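You operate a simulated robot arm through the tools that you are given. There is no shell and no other tool.

You are at the controls of a simulated two-armed robot. One attempt, no reset.

## Task
Set the black saddle to the ring that the yellow card names.
Fine: clamp it with the blue saddle lever and press down to try it. Where these are worked on the way, their far stop is far enough and under half their travel is too little: blue saddle lever.

It is judged by the outcome, as a careful person would: the job done as asked, and still so three seconds after it is handed in. It fails if anything else is knocked over, pushed out of place, dropped, spilled or broken.

## Robot
Two 7-joint arms with fingered hands on one trunk that stands fixed in place. Base frame: the origin is at the foot of the trunk, x ahead of it, y to its left, z up. Lengths are in m, angles in degrees, forces in N, time in s.
The left shoulder is at [0.057, 0.125, 1.101], the right one opposite. With the tool pointing down near the work surface each hand reaches from about 0.44 to 0.84 m from the base axis, measured 20 degrees to its own side. Payload 4 kg a hand.
The tool frame of a hand sits at the grasp point between the pads (the TCP): z along the fingers, y along the line on which they close. The tips reach 0.029 m beyond it. The gripper opens to 0.1 m. The gripper's body begins 0.034 m behind the TCP. The gripper is a hand of 5 fingers: y runs from the thumb to the fingers, the wrist lies at [-0.015, -0.105, -0.177] in the tool frame.
Orientation is told as [roll, pitch, yaw] about the base's x, y, z axes, in that order, counted from this pose: with the fingers straight down and the wrist toward the robot, the tool's x, y and z point along [0, 1, 0], [1, 0, 0] and [0, 0, -1] of the base frame.

## Interface
- The arms move only by the tool drive_tool. It takes "left_series", "right_series" or both (then of equal length, played together; a hand with none holds still); each is a list of rows, each an object of numbers (a shift or turn left out is 0): "x", "y", "z": the shift along the tool's x, y, z in units of 50 mm (1.0 is 50 mm); "ax", "ay", "az": the turn, a rotation vector about the tool's x, y, z in units of 4 degrees (1.0 is 4 degrees). In form: [{"x": .., "y": .., "z": .., "ax": .., "ay": .., "az": ..}, ...]. A call has 1 to 20 rows; each row shifts and turns the commanded pose from where the row before left it, along the tool's axes as they then stand. A call with a number of a shift or a turn outside -1 to 1 is refused whole. A row lasts 0.2 s, in which the tool goes at most 0.05 m and 8.6 degrees; a call with a longer step from one row to the next is refused whole. Where a pose cannot be reached the arm comes as near as it can. A force on the tool above 40 N (or 10 N above the force at the start of the call, whichever is more), or a blocked arm, ends the call early, and 0.2 s more pass. In this call time passes only in rows, and 0.2 s behind the last. The reply holds the time, the measured pose of the TCP, the force on the tool along the base axes, the opening and the grip force, in the units named above and with some noise, with the torque about the TCP (base axes, N m) and any sound that the robot's microphone picked up.
- Cameras (640 x 400 px; columns grow to the right, rows downward): "scene" is now at [0.16, -0.014, 1.2369]; the picture's right is [-0.13, -0.99, 0.00], its down [-0.50, 0.07, -0.86] and it looks along [0.86, -0.11, -0.50] (base axes); focal length 214 px, centre (320, 200). "left" rides on the left gripper at [-0.066, -0.086, -0.121] in its tool frame; the picture's right is [-0.76, -0.31, 0.58], its down [0.59, -0.70, 0.40] and it looks along [0.28, 0.64, 0.71] (tool axes); focal length 247 px, centre (320, 200). "right" rides on the right gripper at [0.066, -0.086, -0.121] in its tool frame; the picture's right is [-0.76, 0.31, -0.58], its down [-0.59, -0.70, 0.40] and it looks along [-0.28, 0.64, 0.71] (tool axes); focal length 247 px, centre (320, 200). There is no depth. A picture from a camera that has moved, and an enlarged one, comes with that camera's place and axes in the base frame and with its lens.
- snapshot(camera): a new picture of that camera. It takes no simulated time.
- raise_lower(by): slides the trunk up (or, below 0, down) by that many m; the arms and the scene camera ride with it, the base frame stays. It gives what a move gives, with no picture.
- curl_fingers(index, middle, ring, little, thumb_bend, thumb_turn, hand): sets how far each is bent, from 0 (flat) to 100 (curled in); at 30 the hand is open as for a grip, at 70 the pads meet at the TCP. One left out holds its place. A second passes; each finger stops where it meets its share of the squeeze, and holds until it gets a number again. It is the only way to open and close the hand. It gives what a move gives, with no picture; readings hold the bend of each and the force on index, middle, ring, little, thumb and palm. thumb_turn goes from beside the hand (0) to across from the fingers (100), as for a grip.
- head_to(pan, tilt): turns the head with the scene camera to pan (to the left, within 80 degrees either way) and tilt (down, from -29 to 69), counted from straight ahead of the robot. It gives what a move gives.
- enlarge(camera, box): a new picture of the part [left, top, right, bottom] of that camera's present view, enlarged. It takes no simulated time.
- hand_in(): hands the job in; it is judged then, once.

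Places have to be worked out from the pictures, the camera data and where the tool is seen. Open the grippers and draw the arms clear of the work before you hand the job in, unless the task says otherwise.

The tools are called as name(argument=value, ...) on one line, values as JSON. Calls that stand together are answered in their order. drive_tool: Moves the arms, as the interface text tells. Its arguments: {"type":"object","properties":{"left_series":{"type":"array","items":{"type":"object","properties":{"x":{"type":"number"},"y":{"type":"number"},"z":{"type":"number"},"ax":{"type":"number"},"ay":{"type":"number"},"az":{"type":"number"}}}},"right_series":{"type":"array","items":{"type":"object","properties":{"x":{"type":"number"},"y":{"type":"number"},"z":{"type":"number"},"ax":{"type":"number"},"ay":{"type":"number"},"az":{"type":"number"}}}}},"required":[]} The other tools are called the same way: raise_lower (by) slides the trunk up or down; curl_fingers (index, middle, ring, little, thumb_bend, thumb_turn, hand) moves the fingers one by one; head_to (pan, tilt) turns the head that bears the scene camera; snapshot (camera) takes a picture; enlarge (camera, box) takes an enlarged picture of a part of a camera's view; hand_in () hands the job in.

At the start:

```text
clock: 0.0
left_ee_pos: [0.5521, 0.1604, 1.0988]
left_tool_rot: [0.0, 0.1, -0.1]
left_contact_force: [0.1, 0.1, -0.2]
left_ft_torque: [-0.01, 0.02, -0.01]
left_finger_gap: 0.1
left_finger_force: 0.1
left_shape: jaw
left_bend: [30.0, 30.0, 30.0, 30.0, 30.0, 98.0]
left_finger forces: [0.1, 0.1, 0.0, 0.0, 0.0, 0.1]
right_ee_pos: [0.4877, -0.3889, 1.131]
right_tool_rot: [0.0, -0.1, -0.1]
right_contact_force: [0.5, 0.4, -0.9]
right_ft_torque: [-0.03, 0.01, 0.03]
right_finger_gap: 0.0999
right_finger_force: 0.0
right_shape: jaw
right_bend: [30.0, 30.0, 30.0, 30.0, 30.0, 98.0]
right_finger forces: [0.0, 0.0, 0.1, 0.0, 0.0, 0.1]
trunk travel left (down, up): [-0.3, 0.447]
head pan, tilt: [-7.4, 30.1]
```

scene: 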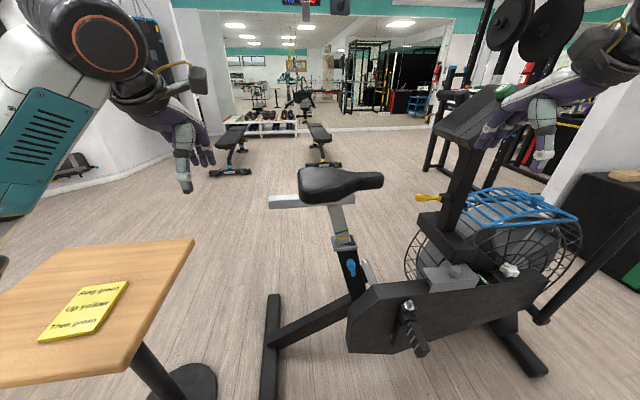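
right: 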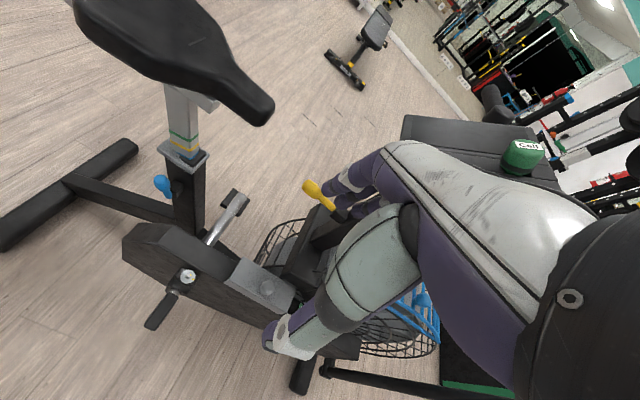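
left: 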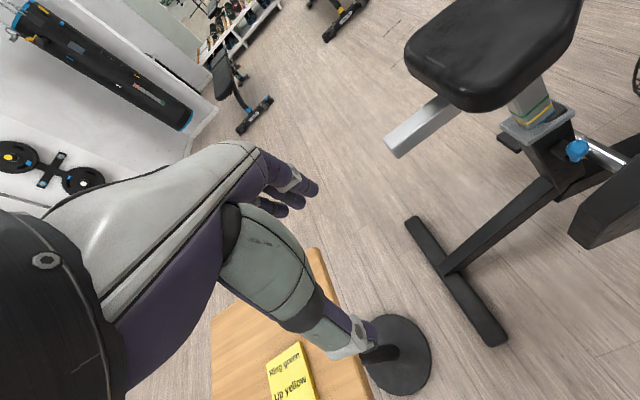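

I start by reading the yellow card and looking closely at the saddle post and the blue lever.

enlarge(camera="scene", box=[20, 260, 160, 360])

enlarge(camera="scene", box=[260, 150, 420, 300])

enlarge(camera="right", box=[120, 60, 260, 220])

enlarge(camera="left", box=[480, 60, 640, 200])

```text
4.00 times, centred on (90, 310) of scene
camera zoom: at [0.16, -0.014, 1.2369], right [-0.13, -0.99, 0.0], down [-0.5, 0.07, -0.86], along [0.86, -0.11, -0.5], focal length 858 px, centre (1240, -240)
```

zoom: 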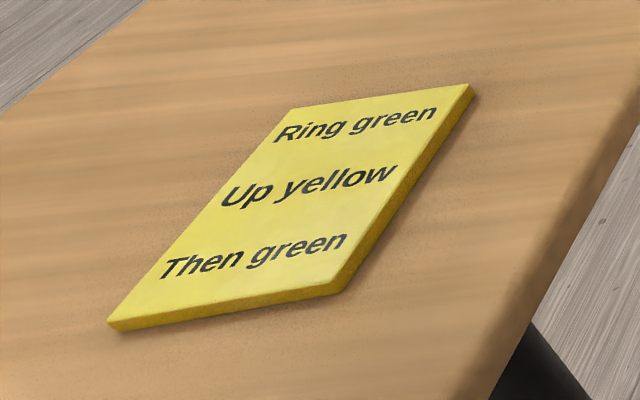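

```text
2.67 times, centred on (340, 225) of scene
camera zoom: at [0.16, -0.014, 1.2369], right [-0.13, -0.99, 0.0], down [-0.5, 0.07, -0.86], along [0.86, -0.11, -0.5], focal length 572 px, centre (267, 133)
```

zoom: 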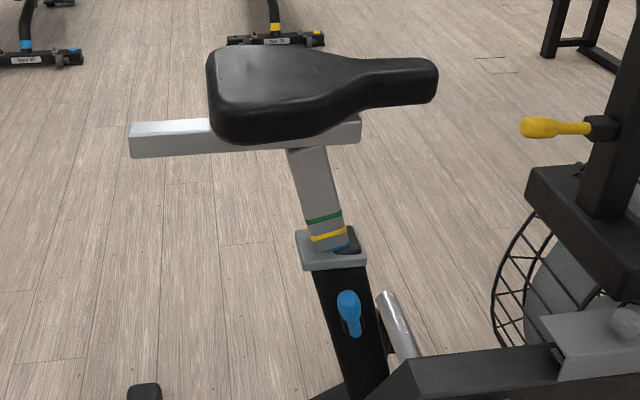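

```text
2.50 times, centred on (190, 140) of right
camera zoom: at [0.4018, -0.3232, 1.2527], right [0.31, -0.76, 0.58], down [-0.7, -0.59, -0.4], along [0.64, -0.28, -0.71], focal length 617 px, centre (645, 350)
```

zoom: 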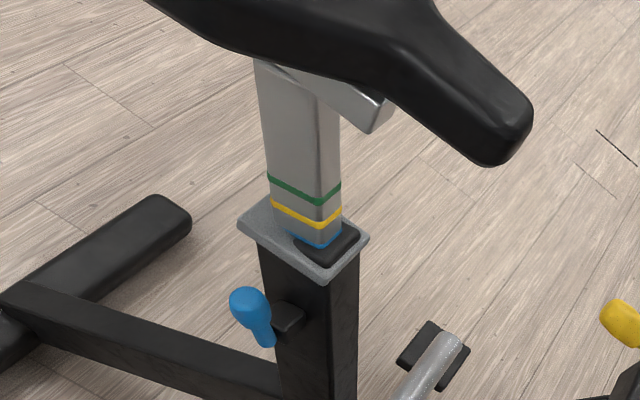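

```text
2.86 times, centred on (560, 130) of left
camera zoom: at [0.4669, 0.0945, 1.22], right [-0.31, -0.76, -0.58], down [-0.7, 0.59, -0.4], along [0.64, 0.28, -0.71], focal length 706 px, centre (-366, 400)
```

zoom: 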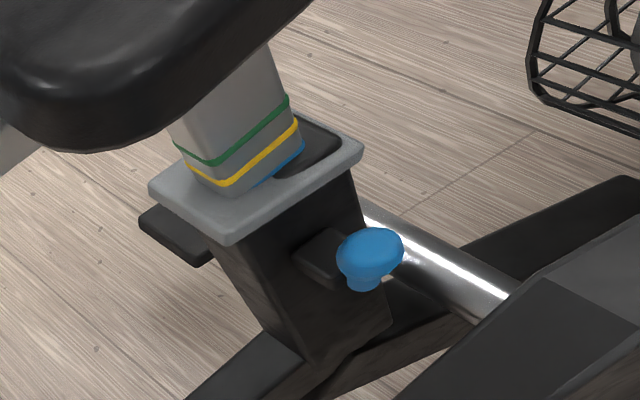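

The card names the green ring: going up the post it is yellow, then green, and blue sits at the collar now. I enlarge further on the collar and lever from all three cameras to place them.

enlarge(camera="scene", box=[310, 200, 390, 300])

enlarge(camera="right", box=[140, 120, 220, 220])

enlarge(camera="left", box=[500, 80, 620, 180])

enlarge(camera="scene", box=[260, 150, 400, 240])

```text
4.00 times, centred on (350, 250) of scene
camera zoom: at [0.16, -0.014, 1.2369], right [-0.13, -0.99, 0.0], down [-0.5, 0.07, -0.86], along [0.86, -0.11, -0.5], focal length 858 px, centre (200, 0)
```

zoom: 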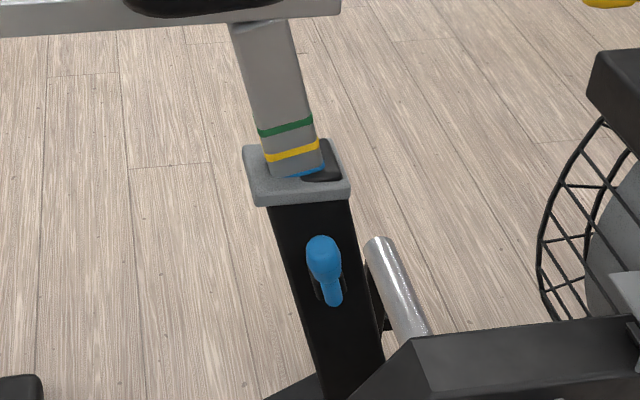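

```text
4.00 times, centred on (180, 170) of right
camera zoom: at [0.4018, -0.3232, 1.2527], right [0.31, -0.76, 0.58], down [-0.7, -0.59, -0.4], along [0.64, -0.28, -0.71], focal length 988 px, centre (880, 320)
```

zoom: 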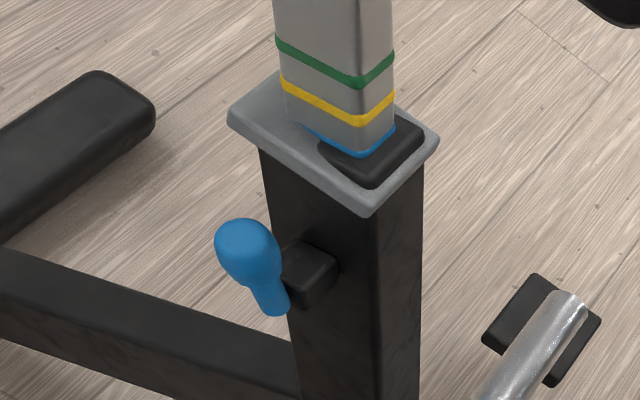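

```text
4.00 times, centred on (560, 130) of left
camera zoom: at [0.4669, 0.0945, 1.22], right [-0.31, -0.76, -0.58], down [-0.7, 0.59, -0.4], along [0.64, 0.28, -0.71], focal length 988 px, centre (-640, 480)
```

zoom: 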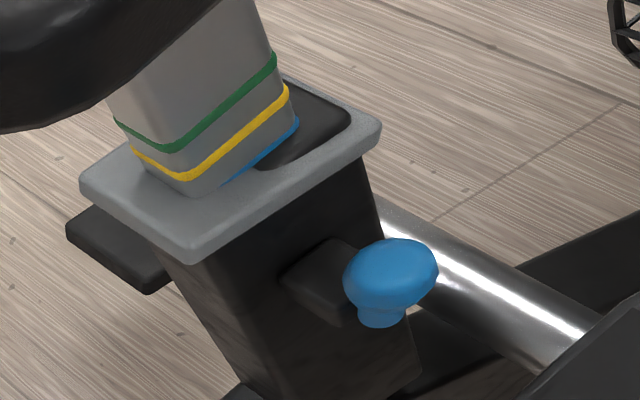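

```text
4.44 times, centred on (330, 195) of scene
camera zoom: at [0.16, -0.014, 1.2369], right [-0.13, -0.99, 0.0], down [-0.5, 0.07, -0.86], along [0.86, -0.11, -0.5], focal length 953 px, centre (276, 222)
```

zoom: 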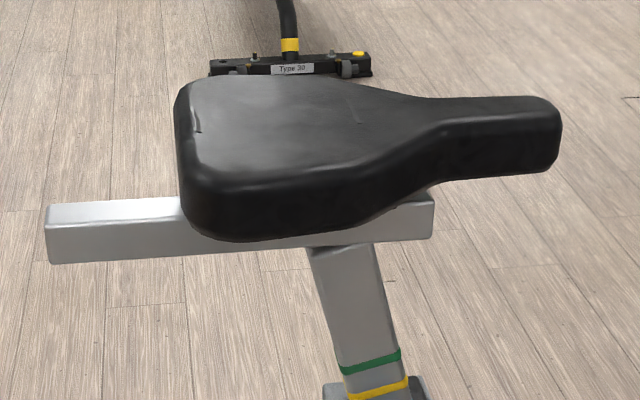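

The blue lever's knob triangulates to about [0.67, -0.187, 0.677], pivoting near [0.69, -0.20, 0.61]. The post leans about 14° rearward (+y), and the rail end sits near [0.76, 0.06, 0.89]. I bring the left hand closer over the rail end for a better look.

drive_tool(left_series=[{"x": -0.4, "y": 0.6}, {"x": -0.4, "y": 0.6}, {"x": -0.4, "y": 0.6}, {"x": -0.4, "y": 0.6}])

curl_fingers(hand="right", index=0, middle=100, ring=100, little=100)

```text
clock: 1.0
left_ee_pos: [0.6747, 0.0798, 1.0969]
left_tool_rot: [0.1, 0.1, 0.0]
left_contact_force: [0.2, -0.3, -0.4]
left_ft_torque: [-0.02, 0.0, -0.02]
left_finger_gap: 0.0997
left_finger_force: 0.0
left_shape: jaw
left_bend: [30.0, 30.0, 30.0, 30.0, 30.0, 98.0]
left_finger forces: [0.0, 0.0, 0.0, 0.0, 0.0, 0.1]
right_ee_pos: [0.4881, -0.3889, 1.1319]
right_tool_rot: [0.0, 0.1, -0.1]
right_contact_force: [0.7, 0.1, 0.3]
right_ft_torque: [0.02, -0.02, -0.01]
right_finger_gap: 0.0996
right_finger_force: 0.0
right_shape: jaw
right_bend: [30.0, 30.0, 30.0, 30.0, 30.0, 98.0]
right_finger forces: [0.0, 0.0, 0.0, 0.1, 0.0, 0.0]
trunk travel left (down, up): [-0.3, 0.447]
head pan, tilt: [-7.4, 30.1]
```

```text
clock: 2.0
left_ee_pos: [0.6743, 0.0799, 1.0975]
left_tool_rot: [0.0, 0.1, -0.1]
left_contact_force: [0.5, -0.2, -0.1]
left_ft_torque: [0.01, -0.04, 0.02]
left_finger_gap: 0.0998
left_finger_force: 0.1
left_shape: jaw
left_bend: [30.0, 30.0, 30.0, 30.0, 30.0, 98.0]
left_finger forces: [0.0, 0.0, 0.0, 0.0, 0.0, 0.1]
right_ee_pos: [0.4875, -0.3885, 1.1309]
right_tool_rot: [0.0, 0.0, 0.0]
right_contact_force: [-0.1, 0.6, 0.7]
right_ft_torque: [-0.01, 0.0, 0.05]
right_finger_gap: 0.1382
right_finger_force: 0.1
right_shape: fingers
right_bend: [0.0, 100.0, 100.0, 100.0, 30.0, 98.0]
right_finger forces: [0.0, 0.0, 0.1, 0.1, 0.0, 0.1]
trunk travel left (down, up): [-0.3, 0.447]
head pan, tilt: [-7.4, 30.1]
```

The moves went through cleanly. I take pictures from all three cameras to see the rail, saddle and the pointing right index.

snapshot(camera="left")

snapshot(camera="scene")

snapshot(camera="right")

```text
taken
camera left: at [0.5877, 0.0141, 1.2198], right [-0.31, -0.76, -0.58], down [-0.7, 0.59, -0.4], along [0.64, 0.28, -0.71], focal length 247 px, centre (320, 200)
```

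left: 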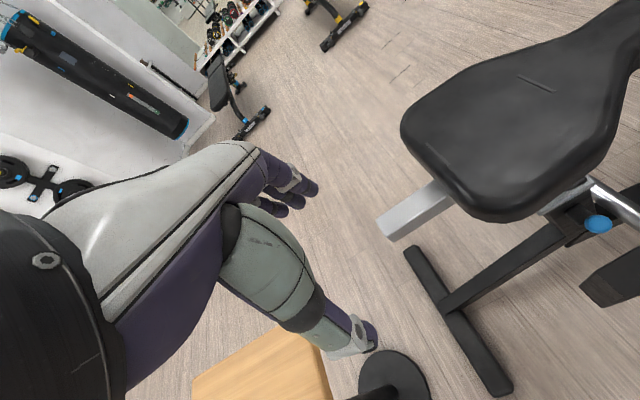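

```text
taken
camera scene: at [0.16, -0.0141, 1.2369], right [-0.13, -0.99, 0.0], down [-0.5, 0.07, -0.86], along [0.86, -0.11, -0.5], focal length 214 px, centre (320, 200)
```

scene: 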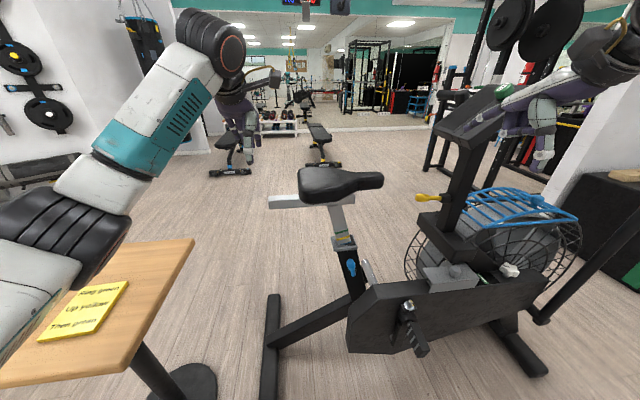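

```text
taken
camera right: at [0.4018, -0.3233, 1.2527], right [0.31, -0.76, 0.58], down [-0.7, -0.59, -0.4], along [0.64, -0.28, -0.71], focal length 247 px, centre (320, 200)
```

right: 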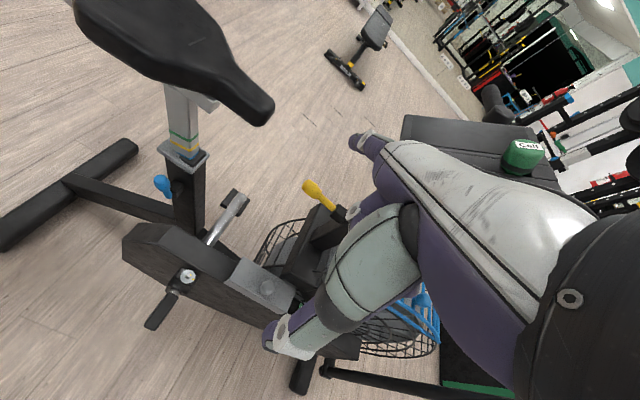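

I enlarge the rail end in the left camera for more precise triangulation.

enlarge(camera="left", box=[360, 140, 480, 260])

enlarge(camera="scene", box=[260, 160, 400, 230])

enlarge(camera="right", box=[240, 80, 480, 380])

enlarge(camera="scene", box=[460, 20, 640, 180])

```text
3.33 times, centred on (420, 200) of left
camera zoom: at [0.5877, 0.0141, 1.2198], right [-0.31, -0.76, -0.58], down [-0.7, 0.59, -0.4], along [0.64, 0.28, -0.71], focal length 823 px, centre (-13, 200)
```

zoom: 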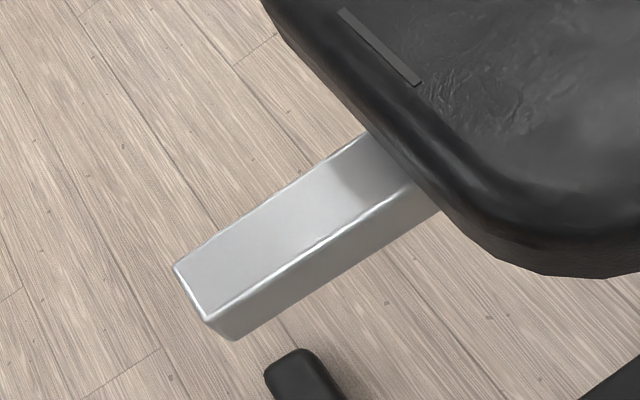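

```text
4.57 times, centred on (330, 195) of scene
camera zoom: at [0.16, -0.0141, 1.2369], right [-0.13, -0.99, 0.0], down [-0.5, 0.07, -0.86], along [0.86, -0.11, -0.5], focal length 980 px, centre (274, 223)
```

zoom: 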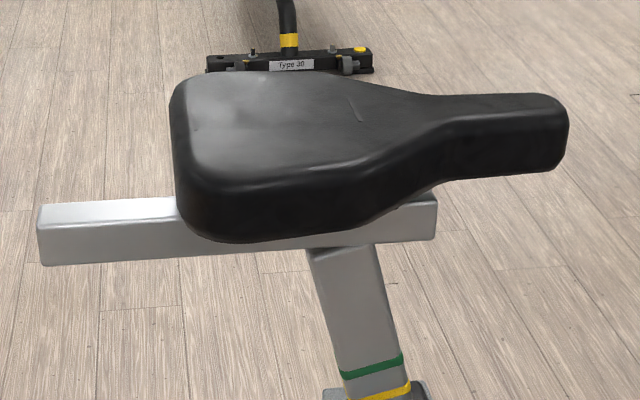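

```text
1.33 times, centred on (360, 230) of right
camera zoom: at [0.4018, -0.3233, 1.2527], right [0.31, -0.76, 0.58], down [-0.7, -0.59, -0.4], along [0.64, -0.28, -0.71], focal length 329 px, centre (267, 160)
```

zoom: 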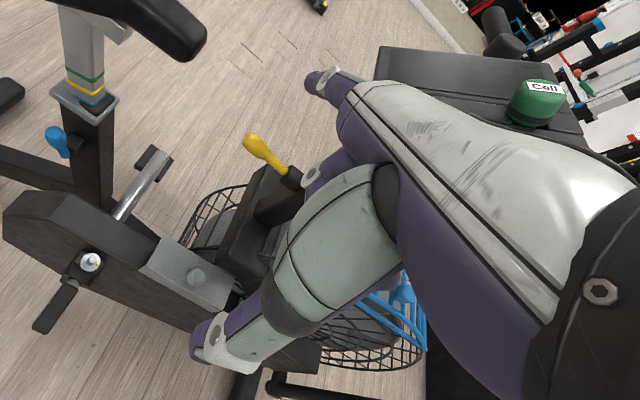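

```text
2.50 times, centred on (550, 100) of scene
camera zoom: at [0.16, -0.0141, 1.2369], right [-0.13, -0.99, 0.0], down [-0.5, 0.07, -0.86], along [0.86, -0.11, -0.5], focal length 536 px, centre (-255, 450)
```

zoom: 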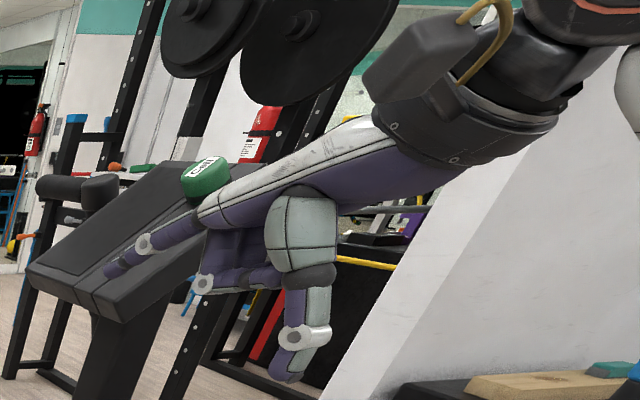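

The rail's free end is a 30×32 mm bar centred at x≈0.760, z≈0.885, free from y≈-0.02 to 0.071. The right index, held flat, reaches about 0.09 m ahead of its TCP. I bring the left hand over the rail end at y≈0.05, staying above it.

drive_tool(left_series=[{"x": -0.3, "y": 0.85}, {"x": -0.3, "y": 0.85}, {"z": 0.6}, {"z": 0.6}, {"z": 0.6}])

snapshot(camera="left")

snapshot(camera="scene")

```text
clock: 3.2
left_ee_pos: [0.7592, 0.0502, 1.0089]
left_tool_rot: [-0.1, 0.3, 0.0]
left_contact_force: [0.2, 0.2, -0.5]
left_ft_torque: [0.01, -0.02, 0.03]
left_finger_gap: 0.0998
left_finger_force: 0.1
left_shape: jaw
left_bend: [30.0, 30.0, 30.0, 30.0, 30.0, 98.0]
left_finger forces: [0.0, 0.0, 0.0, 0.1, 0.0, 0.0]
right_ee_pos: [0.4875, -0.3892, 1.1312]
right_tool_rot: [0.0, 0.1, 0.0]
right_contact_force: [0.0, 0.1, 0.5]
right_ft_torque: [-0.02, 0.0, -0.02]
right_finger_gap: 0.1385
right_finger_force: 0.2
right_shape: fingers
right_bend: [0.0, 100.0, 100.0, 100.0, 30.0, 98.0]
right_finger forces: [0.0, 0.0, 0.1, 0.1, 0.1, 0.0]
trunk travel left (down, up): [-0.3, 0.447]
head pan, tilt: [-7.4, 30.1]
```

```text
taken
camera left: at [0.6726, -0.016, 1.1294], right [-0.31, -0.76, -0.58], down [-0.7, 0.59, -0.4], along [0.64, 0.28, -0.71], focal length 247 px, centre (320, 200)
```

left: 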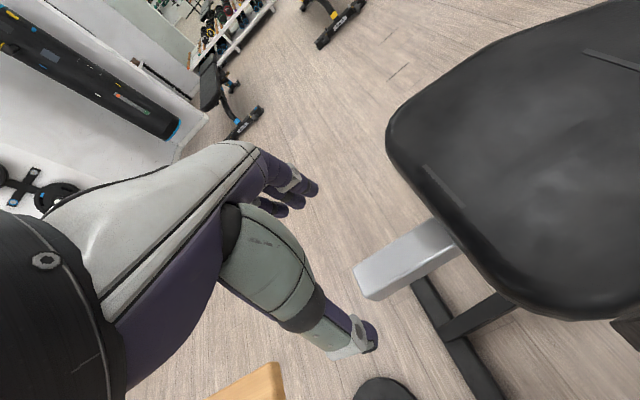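

```text
taken
camera scene: at [0.1604, -0.014, 1.2369], right [-0.13, -0.99, 0.0], down [-0.5, 0.07, -0.86], along [0.86, -0.11, -0.5], focal length 214 px, centre (320, 200)
```

scene: 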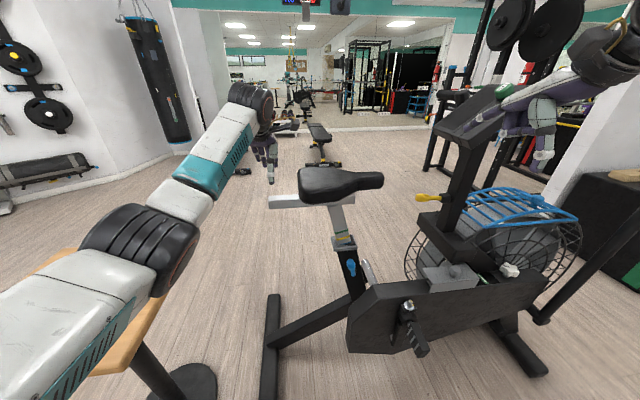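

The rail end lies between thumb and fingers in the left view as computed. I lower the hand onto the rail so the TCP comes to z≈0.888.

drive_tool(left_series=[{"z": 0.5}, {"z": 0.5}, {"z": 0.5}, {"z": 0.5}, {"z": 0.42}])

snapshot(camera="left")

enlarge(camera="scene", box=[230, 120, 400, 240])

```text
clock: 4.4
left_ee_pos: [0.7565, 0.0502, 0.8863]
left_tool_rot: [0.0, 0.1, 0.1]
left_contact_force: [0.3, -0.4, 0.3]
left_ft_torque: [-0.01, 0.0, 0.01]
left_finger_gap: 0.0997
left_finger_force: 0.2
left_shape: jaw
left_bend: [30.0, 30.0, 30.0, 30.0, 30.0, 98.0]
left_finger forces: [0.0, 0.1, 0.1, 0.0, 0.0, 0.1]
right_ee_pos: [0.4879, -0.3906, 1.1306]
right_tool_rot: [0.1, 0.0, 0.0]
right_contact_force: [0.0, -0.4, -0.1]
right_ft_torque: [0.02, -0.01, -0.02]
right_finger_gap: 0.1382
right_finger_force: 0.1
right_shape: fingers
right_bend: [0.0, 100.0, 100.0, 100.0, 30.0, 98.0]
right_finger forces: [0.0, 0.0, 0.1, 0.1, 0.0, 0.0]
trunk travel left (down, up): [-0.3, 0.447]
head pan, tilt: [-7.4, 30.1]
```

```text
taken
camera left: at [0.6716, -0.0155, 1.0077], right [-0.31, -0.76, -0.58], down [-0.7, 0.59, -0.4], along [0.64, 0.28, -0.71], focal length 247 px, centre (320, 200)
```

left: 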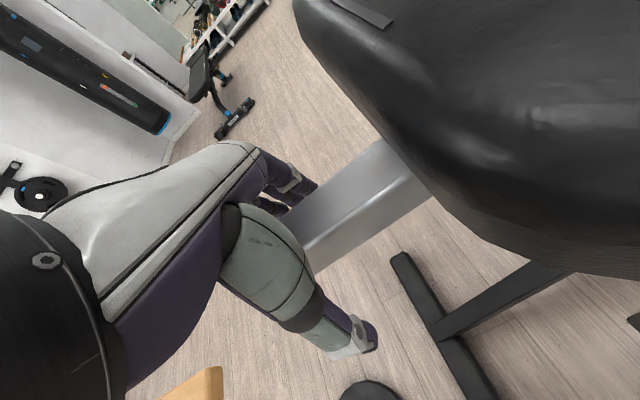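

```text
3.33 times, centred on (315, 180) of scene
camera zoom: at [0.1601, -0.0141, 1.2369], right [-0.13, -0.99, 0.0], down [-0.5, 0.07, -0.86], along [0.86, -0.11, -0.5], focal length 715 px, centre (337, 267)
```

zoom: 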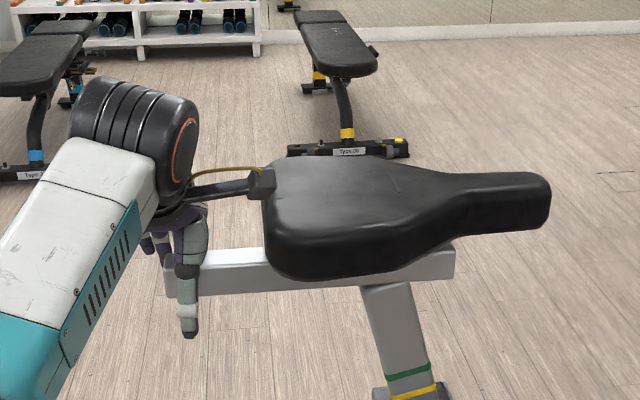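

The hand straddles the rail with no contact. I close the left hand on the rail.

curl_fingers(hand="left", index=62, middle=62, ring=62, little=62, thumb_bend=62)

snapshot(camera="left")

```text
clock: 5.4
left_ee_pos: [0.759, 0.0501, 0.8854]
left_tool_rot: [0.0, 0.0, -0.1]
left_contact_force: [10.4, 0.4, -1.1]
left_ft_torque: [0.01, -0.05, 0.0]
left_finger_gap: 0.0285
left_finger_force: 6.0
left_shape: fingers
left_bend: [57.0, 60.0, 60.0, 62.0, 61.0, 98.0]
left_finger forces: [7.3, 2.2, 1.3, 0.1, 0.8, 0.1]
right_ee_pos: [0.489, -0.3899, 1.1311]
right_tool_rot: [0.0, 0.1, 0.0]
right_contact_force: [0.2, 1.0, -0.3]
right_ft_torque: [-0.02, 0.0, 0.0]
right_finger_gap: 0.1381
right_finger_force: 0.0
right_shape: fingers
right_bend: [0.0, 100.0, 100.0, 100.0, 30.0, 98.0]
right_finger forces: [0.1, 0.0, 0.1, 0.0, 0.1, 0.1]
trunk travel left (down, up): [-0.3, 0.447]
head pan, tilt: [-7.4, 30.1]
```

```text
taken
camera left: at [0.6726, -0.0154, 1.0076], right [-0.31, -0.76, -0.58], down [-0.7, 0.59, -0.4], along [0.64, 0.28, -0.71], focal length 247 px, centre (320, 200)
```

left: 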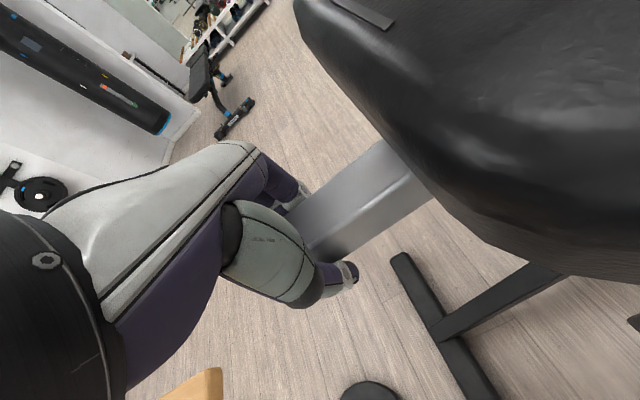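

The fingers press the far side (10 N) while the thumb barely touches. I close the thumb and the remaining fingers a bit more to balance the grip.

curl_fingers(hand="left", index=68, middle=68, ring=68, thumb_bend=80)

```text
clock: 6.4
left_ee_pos: [0.7577, 0.0501, 0.8847]
left_tool_rot: [-0.1, 0.1, 0.0]
left_contact_force: [9.1, 2.6, -2.4]
left_ft_torque: [0.07, -0.08, -0.14]
left_finger_gap: 0.0253
left_finger_force: 21.0
left_shape: fingers
left_bend: [57.0, 62.0, 65.0, 62.0, 64.0, 97.0]
left_finger forces: [15.3, 5.8, 2.8, 0.1, 18.1, 0.1]
right_ee_pos: [0.4878, -0.3896, 1.1315]
right_tool_rot: [0.0, 0.1, 0.0]
right_contact_force: [-0.1, 0.1, 0.1]
right_ft_torque: [0.01, -0.02, 0.03]
right_finger_gap: 0.1381
right_finger_force: 0.0
right_shape: fingers
right_bend: [0.0, 100.0, 100.0, 100.0, 30.0, 98.0]
right_finger forces: [0.1, 0.0, 0.0, 0.0, 0.0, 0.0]
trunk travel left (down, up): [-0.3, 0.447]
head pan, tilt: [-7.4, 30.1]
```

The left grip is firm at about 20 N. Now I bring the right hand, index pointing, down to just short of the lever on its +y side, keeping the tip at x≤0.60 clear of saddle and bike.

drive_tool(right_series=[{"x": 0.38, "z": 0.75}, {"x": 0.38, "z": 0.75}, {"x": 0.38, "z": 0.75}, {"x": 0.38, "z": 0.75}, {"x": 0.38, "z": 0.75}, {"x": 0.38, "z": 0.75}, {"x": 0.38, "z": 0.75}, {"x": 0.38, "z": 0.75}, {"x": 0.38, "z": 0.75}, {"x": 0.38, "z": 0.75}, {"x": 0.38, "z": 0.75}, {"x": 0.38, "z": 0.75}])

snapshot(camera="right")

snapshot(camera="scene")

```text
clock: 9.0
left_ee_pos: [0.7584, 0.0506, 0.8857]
left_tool_rot: [0.0, 0.1, -0.1]
left_contact_force: [7.9, 3.3, -4.5]
left_ft_torque: [0.08, -0.05, -0.12]
left_finger_gap: 0.0253
left_finger_force: 20.6
left_shape: fingers
left_bend: [57.0, 62.0, 65.0, 62.0, 64.0, 97.0]
left_finger forces: [14.5, 5.7, 2.9, 0.0, 18.2, 0.1]
right_ee_pos: [0.4864, -0.1611, 0.6797]
right_tool_rot: [0.0, 0.1, 0.0]
right_contact_force: [-0.2, 0.6, -0.3]
right_ft_torque: [0.0, -0.05, 0.02]
right_finger_gap: 0.1382
right_finger_force: 0.1
right_shape: fingers
right_bend: [0.0, 100.0, 100.0, 100.0, 30.0, 98.0]
right_finger forces: [0.0, 0.0, 0.0, 0.0, 0.1, 0.0]
trunk travel left (down, up): [-0.3, 0.447]
head pan, tilt: [-7.4, 30.1]
```

```text
taken
camera right: at [0.4016, -0.0944, 0.8014], right [0.31, -0.76, 0.58], down [-0.7, -0.59, -0.4], along [0.64, -0.28, -0.71], focal length 247 px, centre (320, 200)
```

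right: 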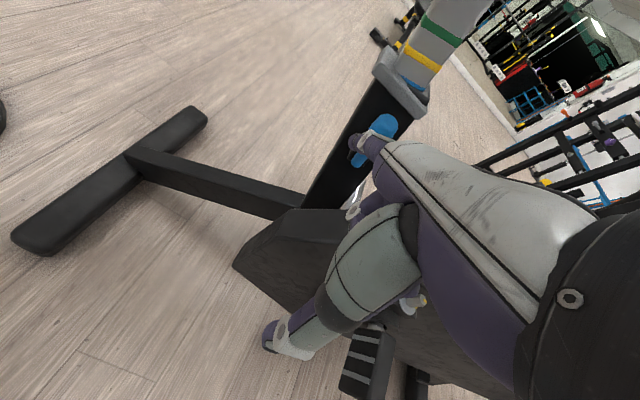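

```text
taken
camera scene: at [0.1613, -0.0136, 1.2367], right [-0.13, -0.99, 0.0], down [-0.5, 0.06, -0.86], along [0.86, -0.11, -0.5], focal length 214 px, centre (320, 200)
```

scene: 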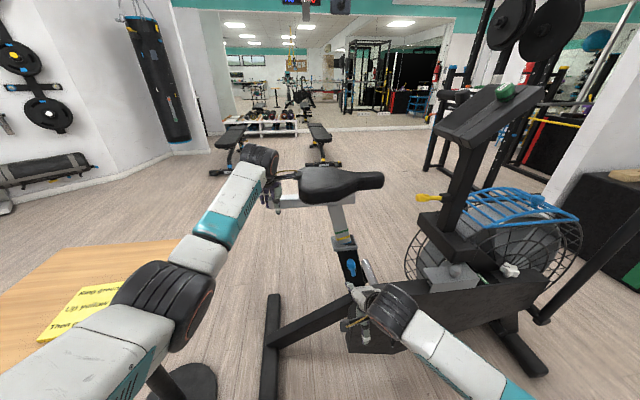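

The hand is in place short of the lever. I enlarge both views to check the fingertip against the knob.

enlarge(camera="scene", box=[310, 220, 430, 350])

enlarge(camera="right", box=[300, 0, 500, 220])

```text
3.08 times, centred on (370, 285) of scene
camera zoom: at [0.1613, -0.0136, 1.2367], right [-0.13, -0.99, 0.0], down [-0.5, 0.06, -0.86], along [0.86, -0.11, -0.5], focal length 660 px, centre (166, -62)
```

zoom: 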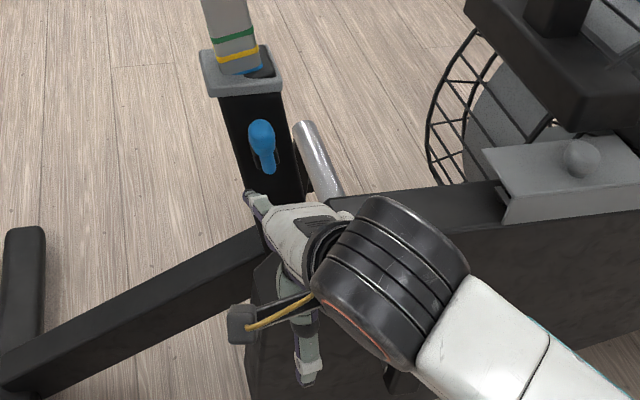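

```text
1.82 times, centred on (400, 110) of right
camera zoom: at [0.4016, -0.0944, 0.8014], right [0.31, -0.76, 0.58], down [-0.7, -0.59, -0.4], along [0.64, -0.28, -0.71], focal length 449 px, centre (174, 364)
```

zoom: 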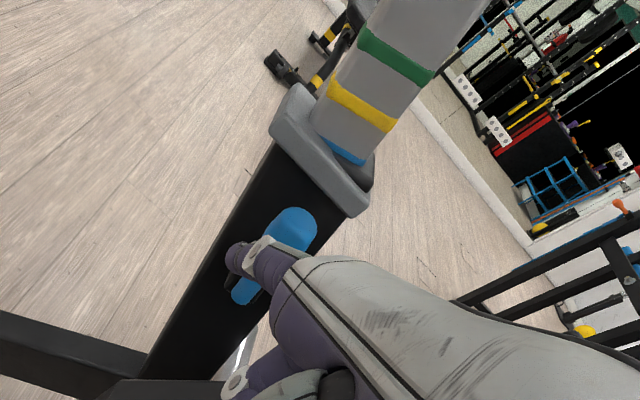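

The index tip measures about [0.592, -0.150, 0.680], i.e. TCP + (0.105, 0.011, 0). I advance it past the +y side of the knob, slightly lower, leaving about 12 mm sideways clearance.

drive_tool(right_series=[{"z": 0.35, "x": 0.1, "y": 0.3}, {"y": 0.55}, {"y": 0.55}, {"y": 0.5}])

enlarge(camera="scene", box=[310, 220, 430, 350])

snapshot(camera="right")

```text
clock: 10.0
left_ee_pos: [0.7586, 0.0507, 0.8853]
left_tool_rot: [0.0, 0.2, 0.0]
left_contact_force: [8.3, 1.3, -6.3]
left_ft_torque: [0.08, -0.05, -0.06]
left_finger_gap: 0.0256
left_finger_force: 20.7
left_shape: fingers
left_bend: [57.0, 62.0, 65.0, 62.0, 64.0, 97.0]
left_finger forces: [14.5, 5.9, 2.8, 0.1, 17.8, 0.0]
right_ee_pos: [0.5822, -0.157, 0.6621]
right_tool_rot: [0.0, 0.0, 0.2]
right_contact_force: [0.0, -0.9, 0.6]
right_ft_torque: [0.01, -0.03, 0.0]
right_finger_gap: 0.1383
right_finger_force: 0.0
right_shape: fingers
right_bend: [0.0, 100.0, 100.0, 100.0, 30.0, 98.0]
right_finger forces: [0.1, 0.0, 0.0, 0.1, 0.0, 0.1]
trunk travel left (down, up): [-0.3, 0.447]
head pan, tilt: [-7.4, 30.1]
```

```text
3.08 times, centred on (370, 285) of scene
camera zoom: at [0.1613, -0.0136, 1.2367], right [-0.13, -0.99, 0.0], down [-0.5, 0.06, -0.86], along [0.86, -0.11, -0.5], focal length 660 px, centre (166, -62)
```

zoom: 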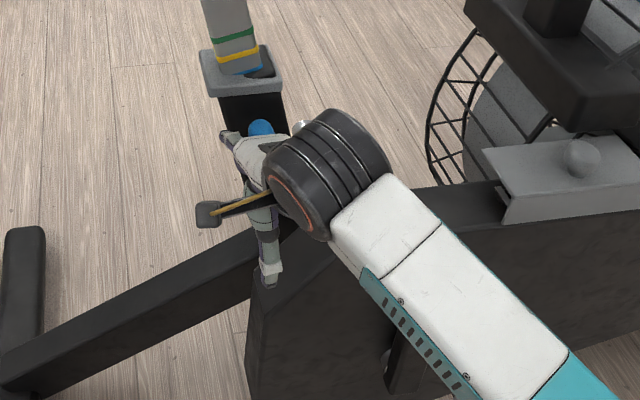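

```text
taken
camera right: at [0.4965, -0.0909, 0.7844], right [0.31, -0.76, 0.58], down [-0.7, -0.59, -0.4], along [0.64, -0.28, -0.71], focal length 247 px, centre (320, 200)
```

right: 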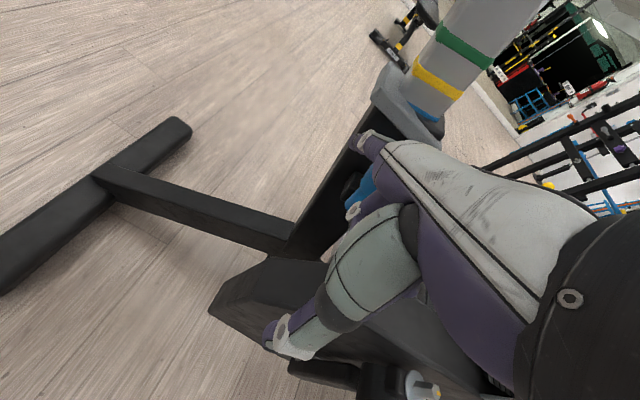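

The index is alongside the knob's +y side with no contact. I push gently toward -y in small steps to see if the lever turns that way.

drive_tool(right_series=[{"x": -0.15}, {"x": -0.15}, {"x": -0.15}, {"x": -0.15}])

snapshot(camera="right")

```text
clock: 11.0
left_ee_pos: [0.7592, 0.0513, 0.8857]
left_tool_rot: [0.1, 0.1, 0.0]
left_contact_force: [6.5, 1.1, -6.1]
left_ft_torque: [0.02, -0.06, -0.13]
left_finger_gap: 0.0255
left_finger_force: 20.7
left_shape: fingers
left_bend: [57.0, 62.0, 65.0, 62.0, 64.0, 97.0]
left_finger forces: [14.2, 6.0, 2.5, 0.0, 17.9, 0.1]
right_ee_pos: [0.5838, -0.1851, 0.6643]
right_tool_rot: [0.2, 0.1, 0.2]
right_contact_force: [-0.7, 5.9, 0.2]
right_ft_torque: [-0.05, 0.03, 0.49]
right_finger_gap: 0.1387
right_finger_force: 2.4
right_shape: fingers
right_bend: [0.0, 100.0, 100.0, 100.0, 30.0, 98.0]
right_finger forces: [5.1, 0.1, 0.0, 0.1, 0.1, 0.0]
trunk travel left (down, up): [-0.3, 0.447]
head pan, tilt: [-7.4, 30.1]
```

```text
taken
camera right: at [0.4969, -0.1192, 0.785], right [0.31, -0.76, 0.58], down [-0.7, -0.59, -0.4], along [0.64, -0.28, -0.71], focal length 247 px, centre (320, 200)
```

right: 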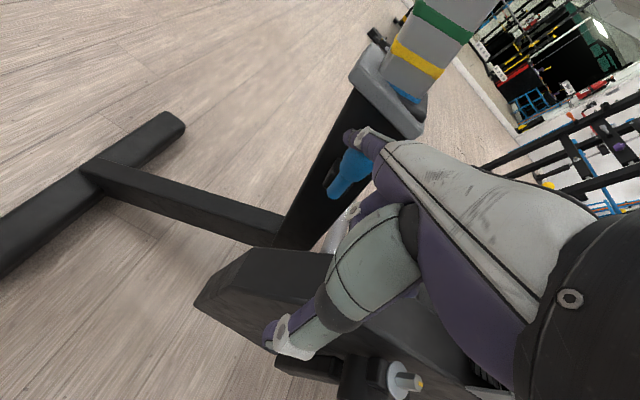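

The index meets the lever with about 6 N and the hand still advanced 28 mm, so the lever may be turning. I push 20 mm further toward -y and compare.

drive_tool(right_series=[{"x": -0.15}, {"x": -0.15}, {"x": -0.15}])

snapshot(camera="right")

enlarge(camera="scene", box=[310, 220, 430, 350])

```text
clock: 11.8
left_ee_pos: [0.7579, 0.0515, 0.8855]
left_tool_rot: [-0.1, 0.1, 0.0]
left_contact_force: [5.5, -0.3, -5.0]
left_ft_torque: [0.06, -0.03, -0.17]
left_finger_gap: 0.0257
left_finger_force: 20.4
left_shape: fingers
left_bend: [57.0, 62.0, 65.0, 62.0, 64.0, 97.0]
left_finger forces: [13.9, 5.8, 2.1, 0.0, 17.8, 0.1]
right_ee_pos: [0.5821, -0.2073, 0.6624]
right_tool_rot: [-0.1, 0.2, 0.2]
right_contact_force: [0.0, 12.9, -1.3]
right_ft_torque: [-0.17, 0.11, 1.11]
right_finger_gap: 0.1386
right_finger_force: 6.0
right_shape: fingers
right_bend: [0.0, 100.0, 100.0, 100.0, 30.0, 98.0]
right_finger forces: [11.5, 0.1, 0.0, 0.0, 0.0, 0.0]
trunk travel left (down, up): [-0.3, 0.447]
head pan, tilt: [-7.4, 30.1]
```

```text
taken
camera right: at [0.4967, -0.141, 0.7843], right [0.31, -0.76, 0.58], down [-0.7, -0.59, -0.4], along [0.64, -0.28, -0.71], focal length 247 px, centre (320, 200)
```

right: 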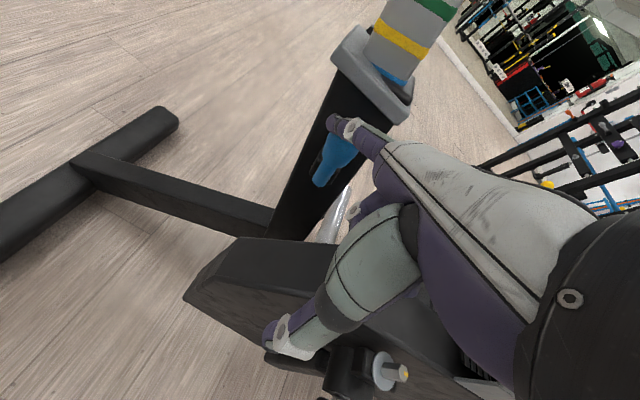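

```text
3.08 times, centred on (370, 285) of scene
camera zoom: at [0.1615, -0.0129, 1.2367], right [-0.13, -0.99, 0.0], down [-0.5, 0.06, -0.86], along [0.86, -0.11, -0.5], focal length 660 px, centre (166, -62)
```

zoom: 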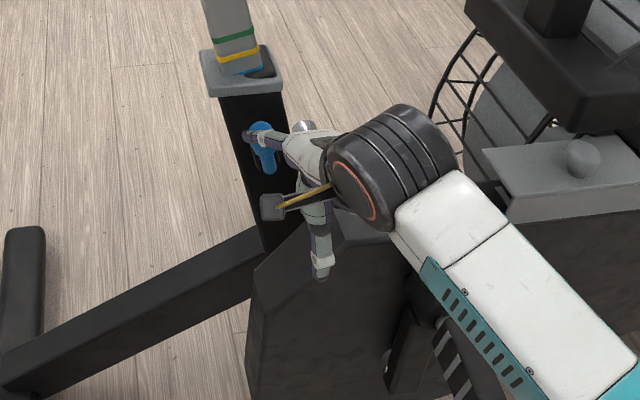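

The knob has not moved in the scene view; only the finger is being flexed sideways (13 N), so this way seems to be against the stop. I back off and withdraw, to try pushing it toward +y from the other side.

drive_tool(right_series=[{"x": 0.35}, {"x": 0.35}, {"x": 0.35}, {"y": -0.6}, {"y": -0.6}, {"y": -0.6}])

enlarge(camera="right", box=[300, 0, 500, 220])

enlarge(camera="scene", box=[310, 220, 430, 350])

```text
clock: 13.2
left_ee_pos: [0.7598, 0.0513, 0.8856]
left_tool_rot: [0.0, 0.3, 0.0]
left_contact_force: [5.8, 1.3, -6.0]
left_ft_torque: [0.05, -0.04, -0.15]
left_finger_gap: 0.0254
left_finger_force: 19.5
left_shape: fingers
left_bend: [57.0, 62.0, 65.0, 62.0, 64.0, 97.0]
left_finger forces: [13.5, 5.5, 2.5, 0.1, 17.9, 0.1]
right_ee_pos: [0.4932, -0.1557, 0.6649]
right_tool_rot: [0.0, 0.2, 0.0]
right_contact_force: [0.0, -0.5, 0.0]
right_ft_torque: [0.02, 0.03, -0.02]
right_finger_gap: 0.1383
right_finger_force: 0.1
right_shape: fingers
right_bend: [0.0, 100.0, 100.0, 100.0, 30.0, 98.0]
right_finger forces: [0.0, 0.1, 0.1, 0.1, 0.0, 0.0]
trunk travel left (down, up): [-0.3, 0.447]
head pan, tilt: [-7.4, 30.1]
```

```text
1.82 times, centred on (400, 110) of right
camera zoom: at [0.4069, -0.0897, 0.785], right [0.31, -0.76, 0.58], down [-0.7, -0.59, -0.4], along [0.64, -0.28, -0.71], focal length 449 px, centre (174, 364)
```

zoom: 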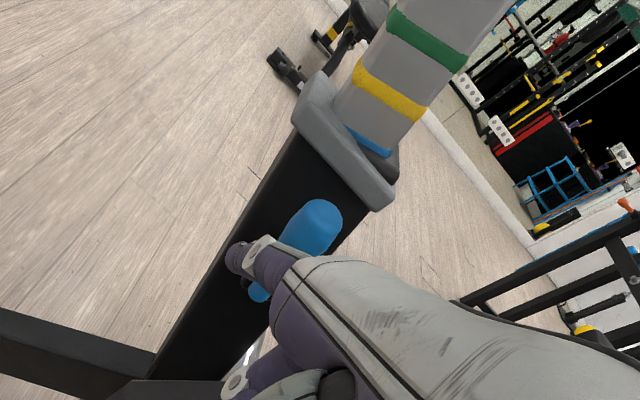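

```text
3.08 times, centred on (370, 285) of scene
camera zoom: at [0.1618, -0.0138, 1.2367], right [-0.13, -0.99, 0.0], down [-0.5, 0.07, -0.86], along [0.86, -0.11, -0.5], focal length 660 px, centre (166, -62)
```

zoom: 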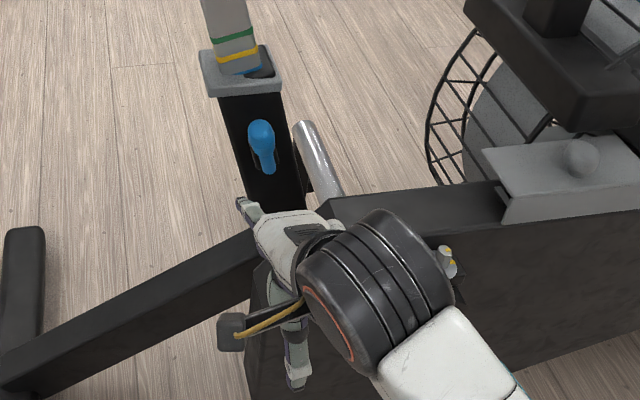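

The lever is unchanged, so I'm now going round to its -y side with the index, reaching a bit deeper (tip x≈0.70) for more stiffness.

drive_tool(right_series=[{"x": -0.54}, {"x": -0.54}, {"x": -0.54, "z": 0.25}, {"y": 0.5}, {"y": 0.55}, {"y": 0.55}, {"y": 0.5}])

enlarge(camera="scene", box=[310, 220, 430, 350])

snapshot(camera="right")

```text
clock: 14.8
left_ee_pos: [0.7584, 0.0507, 0.8852]
left_tool_rot: [0.0, 0.1, -0.1]
left_contact_force: [6.2, 3.2, -8.7]
left_ft_torque: [0.02, -0.05, -0.1]
left_finger_gap: 0.0254
left_finger_force: 21.0
left_shape: fingers
left_bend: [57.0, 62.0, 66.0, 62.0, 64.0, 97.0]
left_finger forces: [14.2, 6.1, 3.1, 0.0, 18.5, 0.0]
right_ee_pos: [0.5971, -0.2385, 0.65]
right_tool_rot: [0.0, 0.1, 0.0]
right_contact_force: [0.0, 0.2, 1.5]
right_ft_torque: [-0.01, 0.0, -0.03]
right_finger_gap: 0.1382
right_finger_force: 0.2
right_shape: fingers
right_bend: [0.0, 100.0, 100.0, 100.0, 30.0, 98.0]
right_finger forces: [0.0, 0.0, 0.0, 0.0, 0.0, 0.1]
trunk travel left (down, up): [-0.3, 0.447]
head pan, tilt: [-7.4, 30.1]
```

```text
3.08 times, centred on (370, 285) of scene
camera zoom: at [0.1609, -0.0134, 1.2367], right [-0.13, -0.99, 0.0], down [-0.5, 0.06, -0.86], along [0.86, -0.11, -0.5], focal length 660 px, centre (166, -62)
```

zoom: 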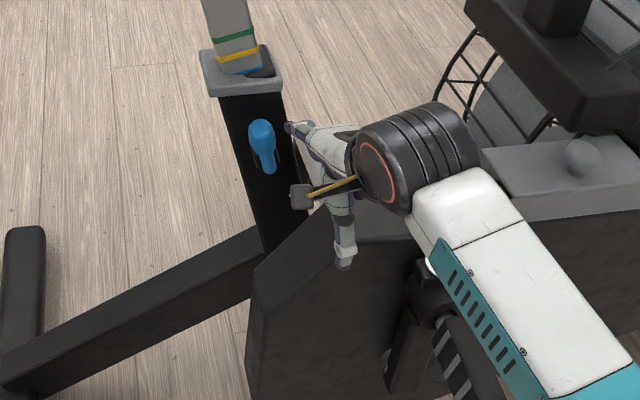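

```text
taken
camera right: at [0.5123, -0.1714, 0.7713], right [0.31, -0.76, 0.58], down [-0.7, -0.59, -0.4], along [0.64, -0.28, -0.71], focal length 247 px, centre (320, 200)
```

right: 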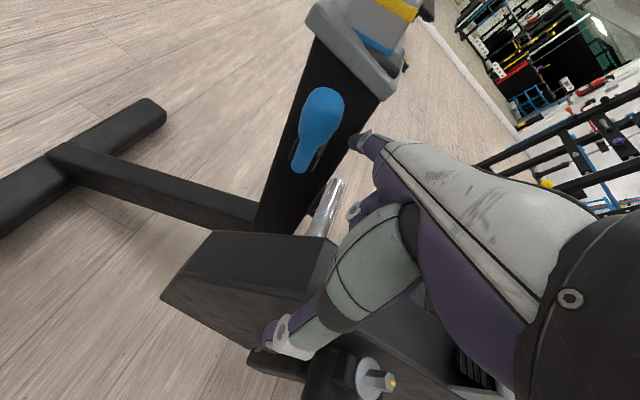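

The index is on the -y side of the knob. Now I push toward +y in small steps.

drive_tool(right_series=[{"x": 0.2}, {"x": 0.2}, {"x": 0.2}])

snapshot(camera="right")

enlarge(camera="scene", box=[310, 220, 430, 350])

```text
clock: 15.6
left_ee_pos: [0.7587, 0.051, 0.8854]
left_tool_rot: [0.0, 0.2, 0.1]
left_contact_force: [4.9, 4.3, -8.0]
left_ft_torque: [0.06, -0.01, -0.09]
left_finger_gap: 0.0255
left_finger_force: 20.9
left_shape: fingers
left_bend: [57.0, 62.0, 66.0, 62.0, 64.0, 97.0]
left_finger forces: [13.8, 6.1, 3.4, 0.0, 18.7, 0.0]
right_ee_pos: [0.5981, -0.2099, 0.6507]
right_tool_rot: [-0.1, 0.1, -0.2]
right_contact_force: [0.3, -11.0, -0.1]
right_ft_torque: [0.16, -0.04, -0.86]
right_finger_gap: 0.1374
right_finger_force: 4.3
right_shape: fingers
right_bend: [0.0, 100.0, 100.0, 100.0, 30.0, 98.0]
right_finger forces: [10.2, 0.1, 0.0, 0.0, 0.0, 0.0]
trunk travel left (down, up): [-0.3, 0.447]
head pan, tilt: [-7.4, 30.1]
```

```text
taken
camera right: at [0.5124, -0.1431, 0.7718], right [0.31, -0.76, 0.58], down [-0.71, -0.59, -0.4], along [0.64, -0.29, -0.71], focal length 247 px, centre (320, 200)
```

right: 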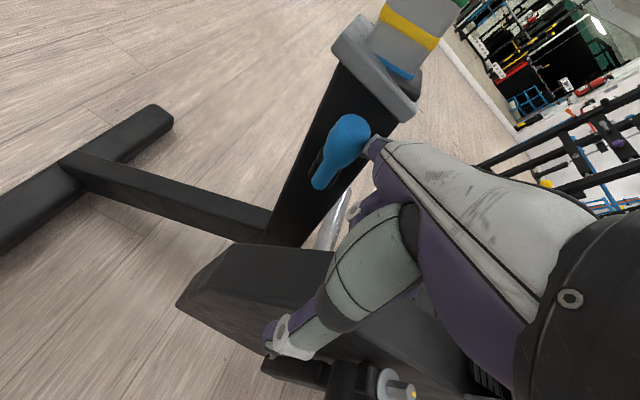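

```text
3.08 times, centred on (370, 285) of scene
camera zoom: at [0.1616, -0.0143, 1.2367], right [-0.13, -0.99, 0.0], down [-0.5, 0.07, -0.86], along [0.86, -0.11, -0.5], focal length 660 px, centre (166, -62)
```

zoom: 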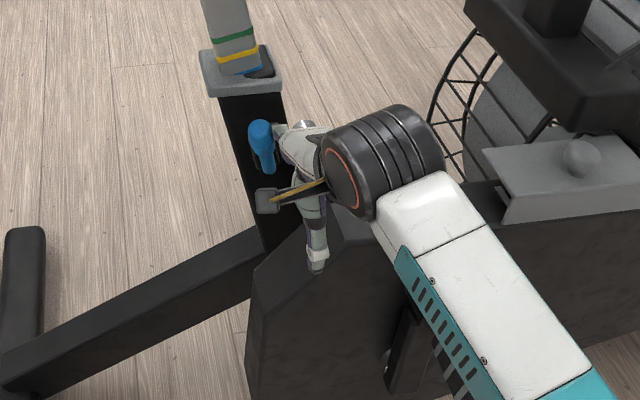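

There is about 11 N but little movement yet. I press a little further in this direction.

drive_tool(right_series=[{"x": 0.2}, {"x": 0.2}])

snapshot(camera="right")

enlarge(camera="scene", box=[310, 220, 430, 350])

```text
clock: 16.2
left_ee_pos: [0.7589, 0.0517, 0.884]
left_tool_rot: [0.2, 0.2, 0.1]
left_contact_force: [7.1, -0.9, -3.7]
left_ft_torque: [0.02, -0.04, -0.15]
left_finger_gap: 0.0254
left_finger_force: 20.6
left_shape: fingers
left_bend: [57.0, 62.0, 66.0, 62.0, 63.0, 97.0]
left_finger forces: [14.9, 6.1, 2.1, 0.0, 17.2, 0.0]
right_ee_pos: [0.5987, -0.2039, 0.6519]
right_tool_rot: [-0.9, 0.1, -1.4]
right_contact_force: [-2.0, -14.0, 2.9]
right_ft_torque: [0.28, -0.24, -1.14]
right_finger_gap: 0.1379
right_finger_force: 7.2
right_shape: fingers
right_bend: [0.0, 100.0, 100.0, 100.0, 30.0, 98.0]
right_finger forces: [13.9, 0.0, 0.0, 0.0, 0.1, 0.0]
trunk travel left (down, up): [-0.3, 0.447]
head pan, tilt: [-7.4, 30.1]
stopped in row 2 (right hand): the force on the tool passed its limit at 44 N (the readings are from after the stop); the commanded pose is now the measured one
```

```text
taken
camera right: at [0.515, -0.134, 0.7721], right [0.29, -0.76, 0.59], down [-0.72, -0.58, -0.39], along [0.63, -0.31, -0.71], focal length 247 px, centre (320, 200)
```

right: 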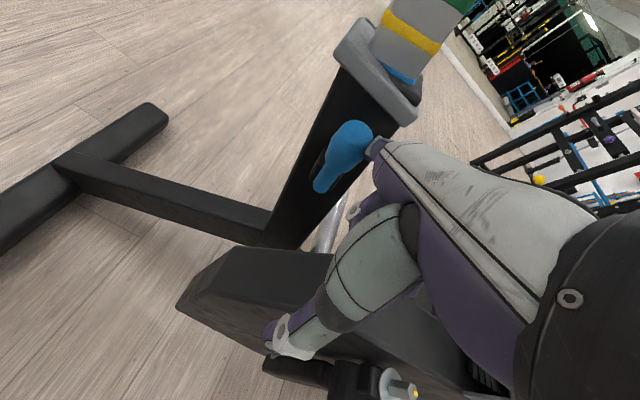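

```text
3.08 times, centred on (370, 285) of scene
camera zoom: at [0.1611, -0.015, 1.2369], right [-0.13, -0.99, 0.0], down [-0.5, 0.07, -0.86], along [0.86, -0.11, -0.5], focal length 660 px, centre (166, -62)
```

zoom: 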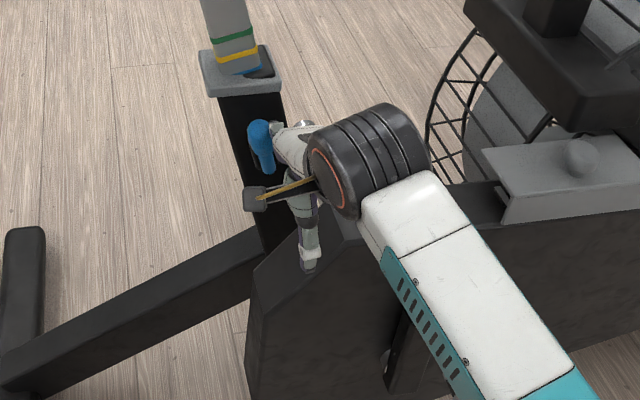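

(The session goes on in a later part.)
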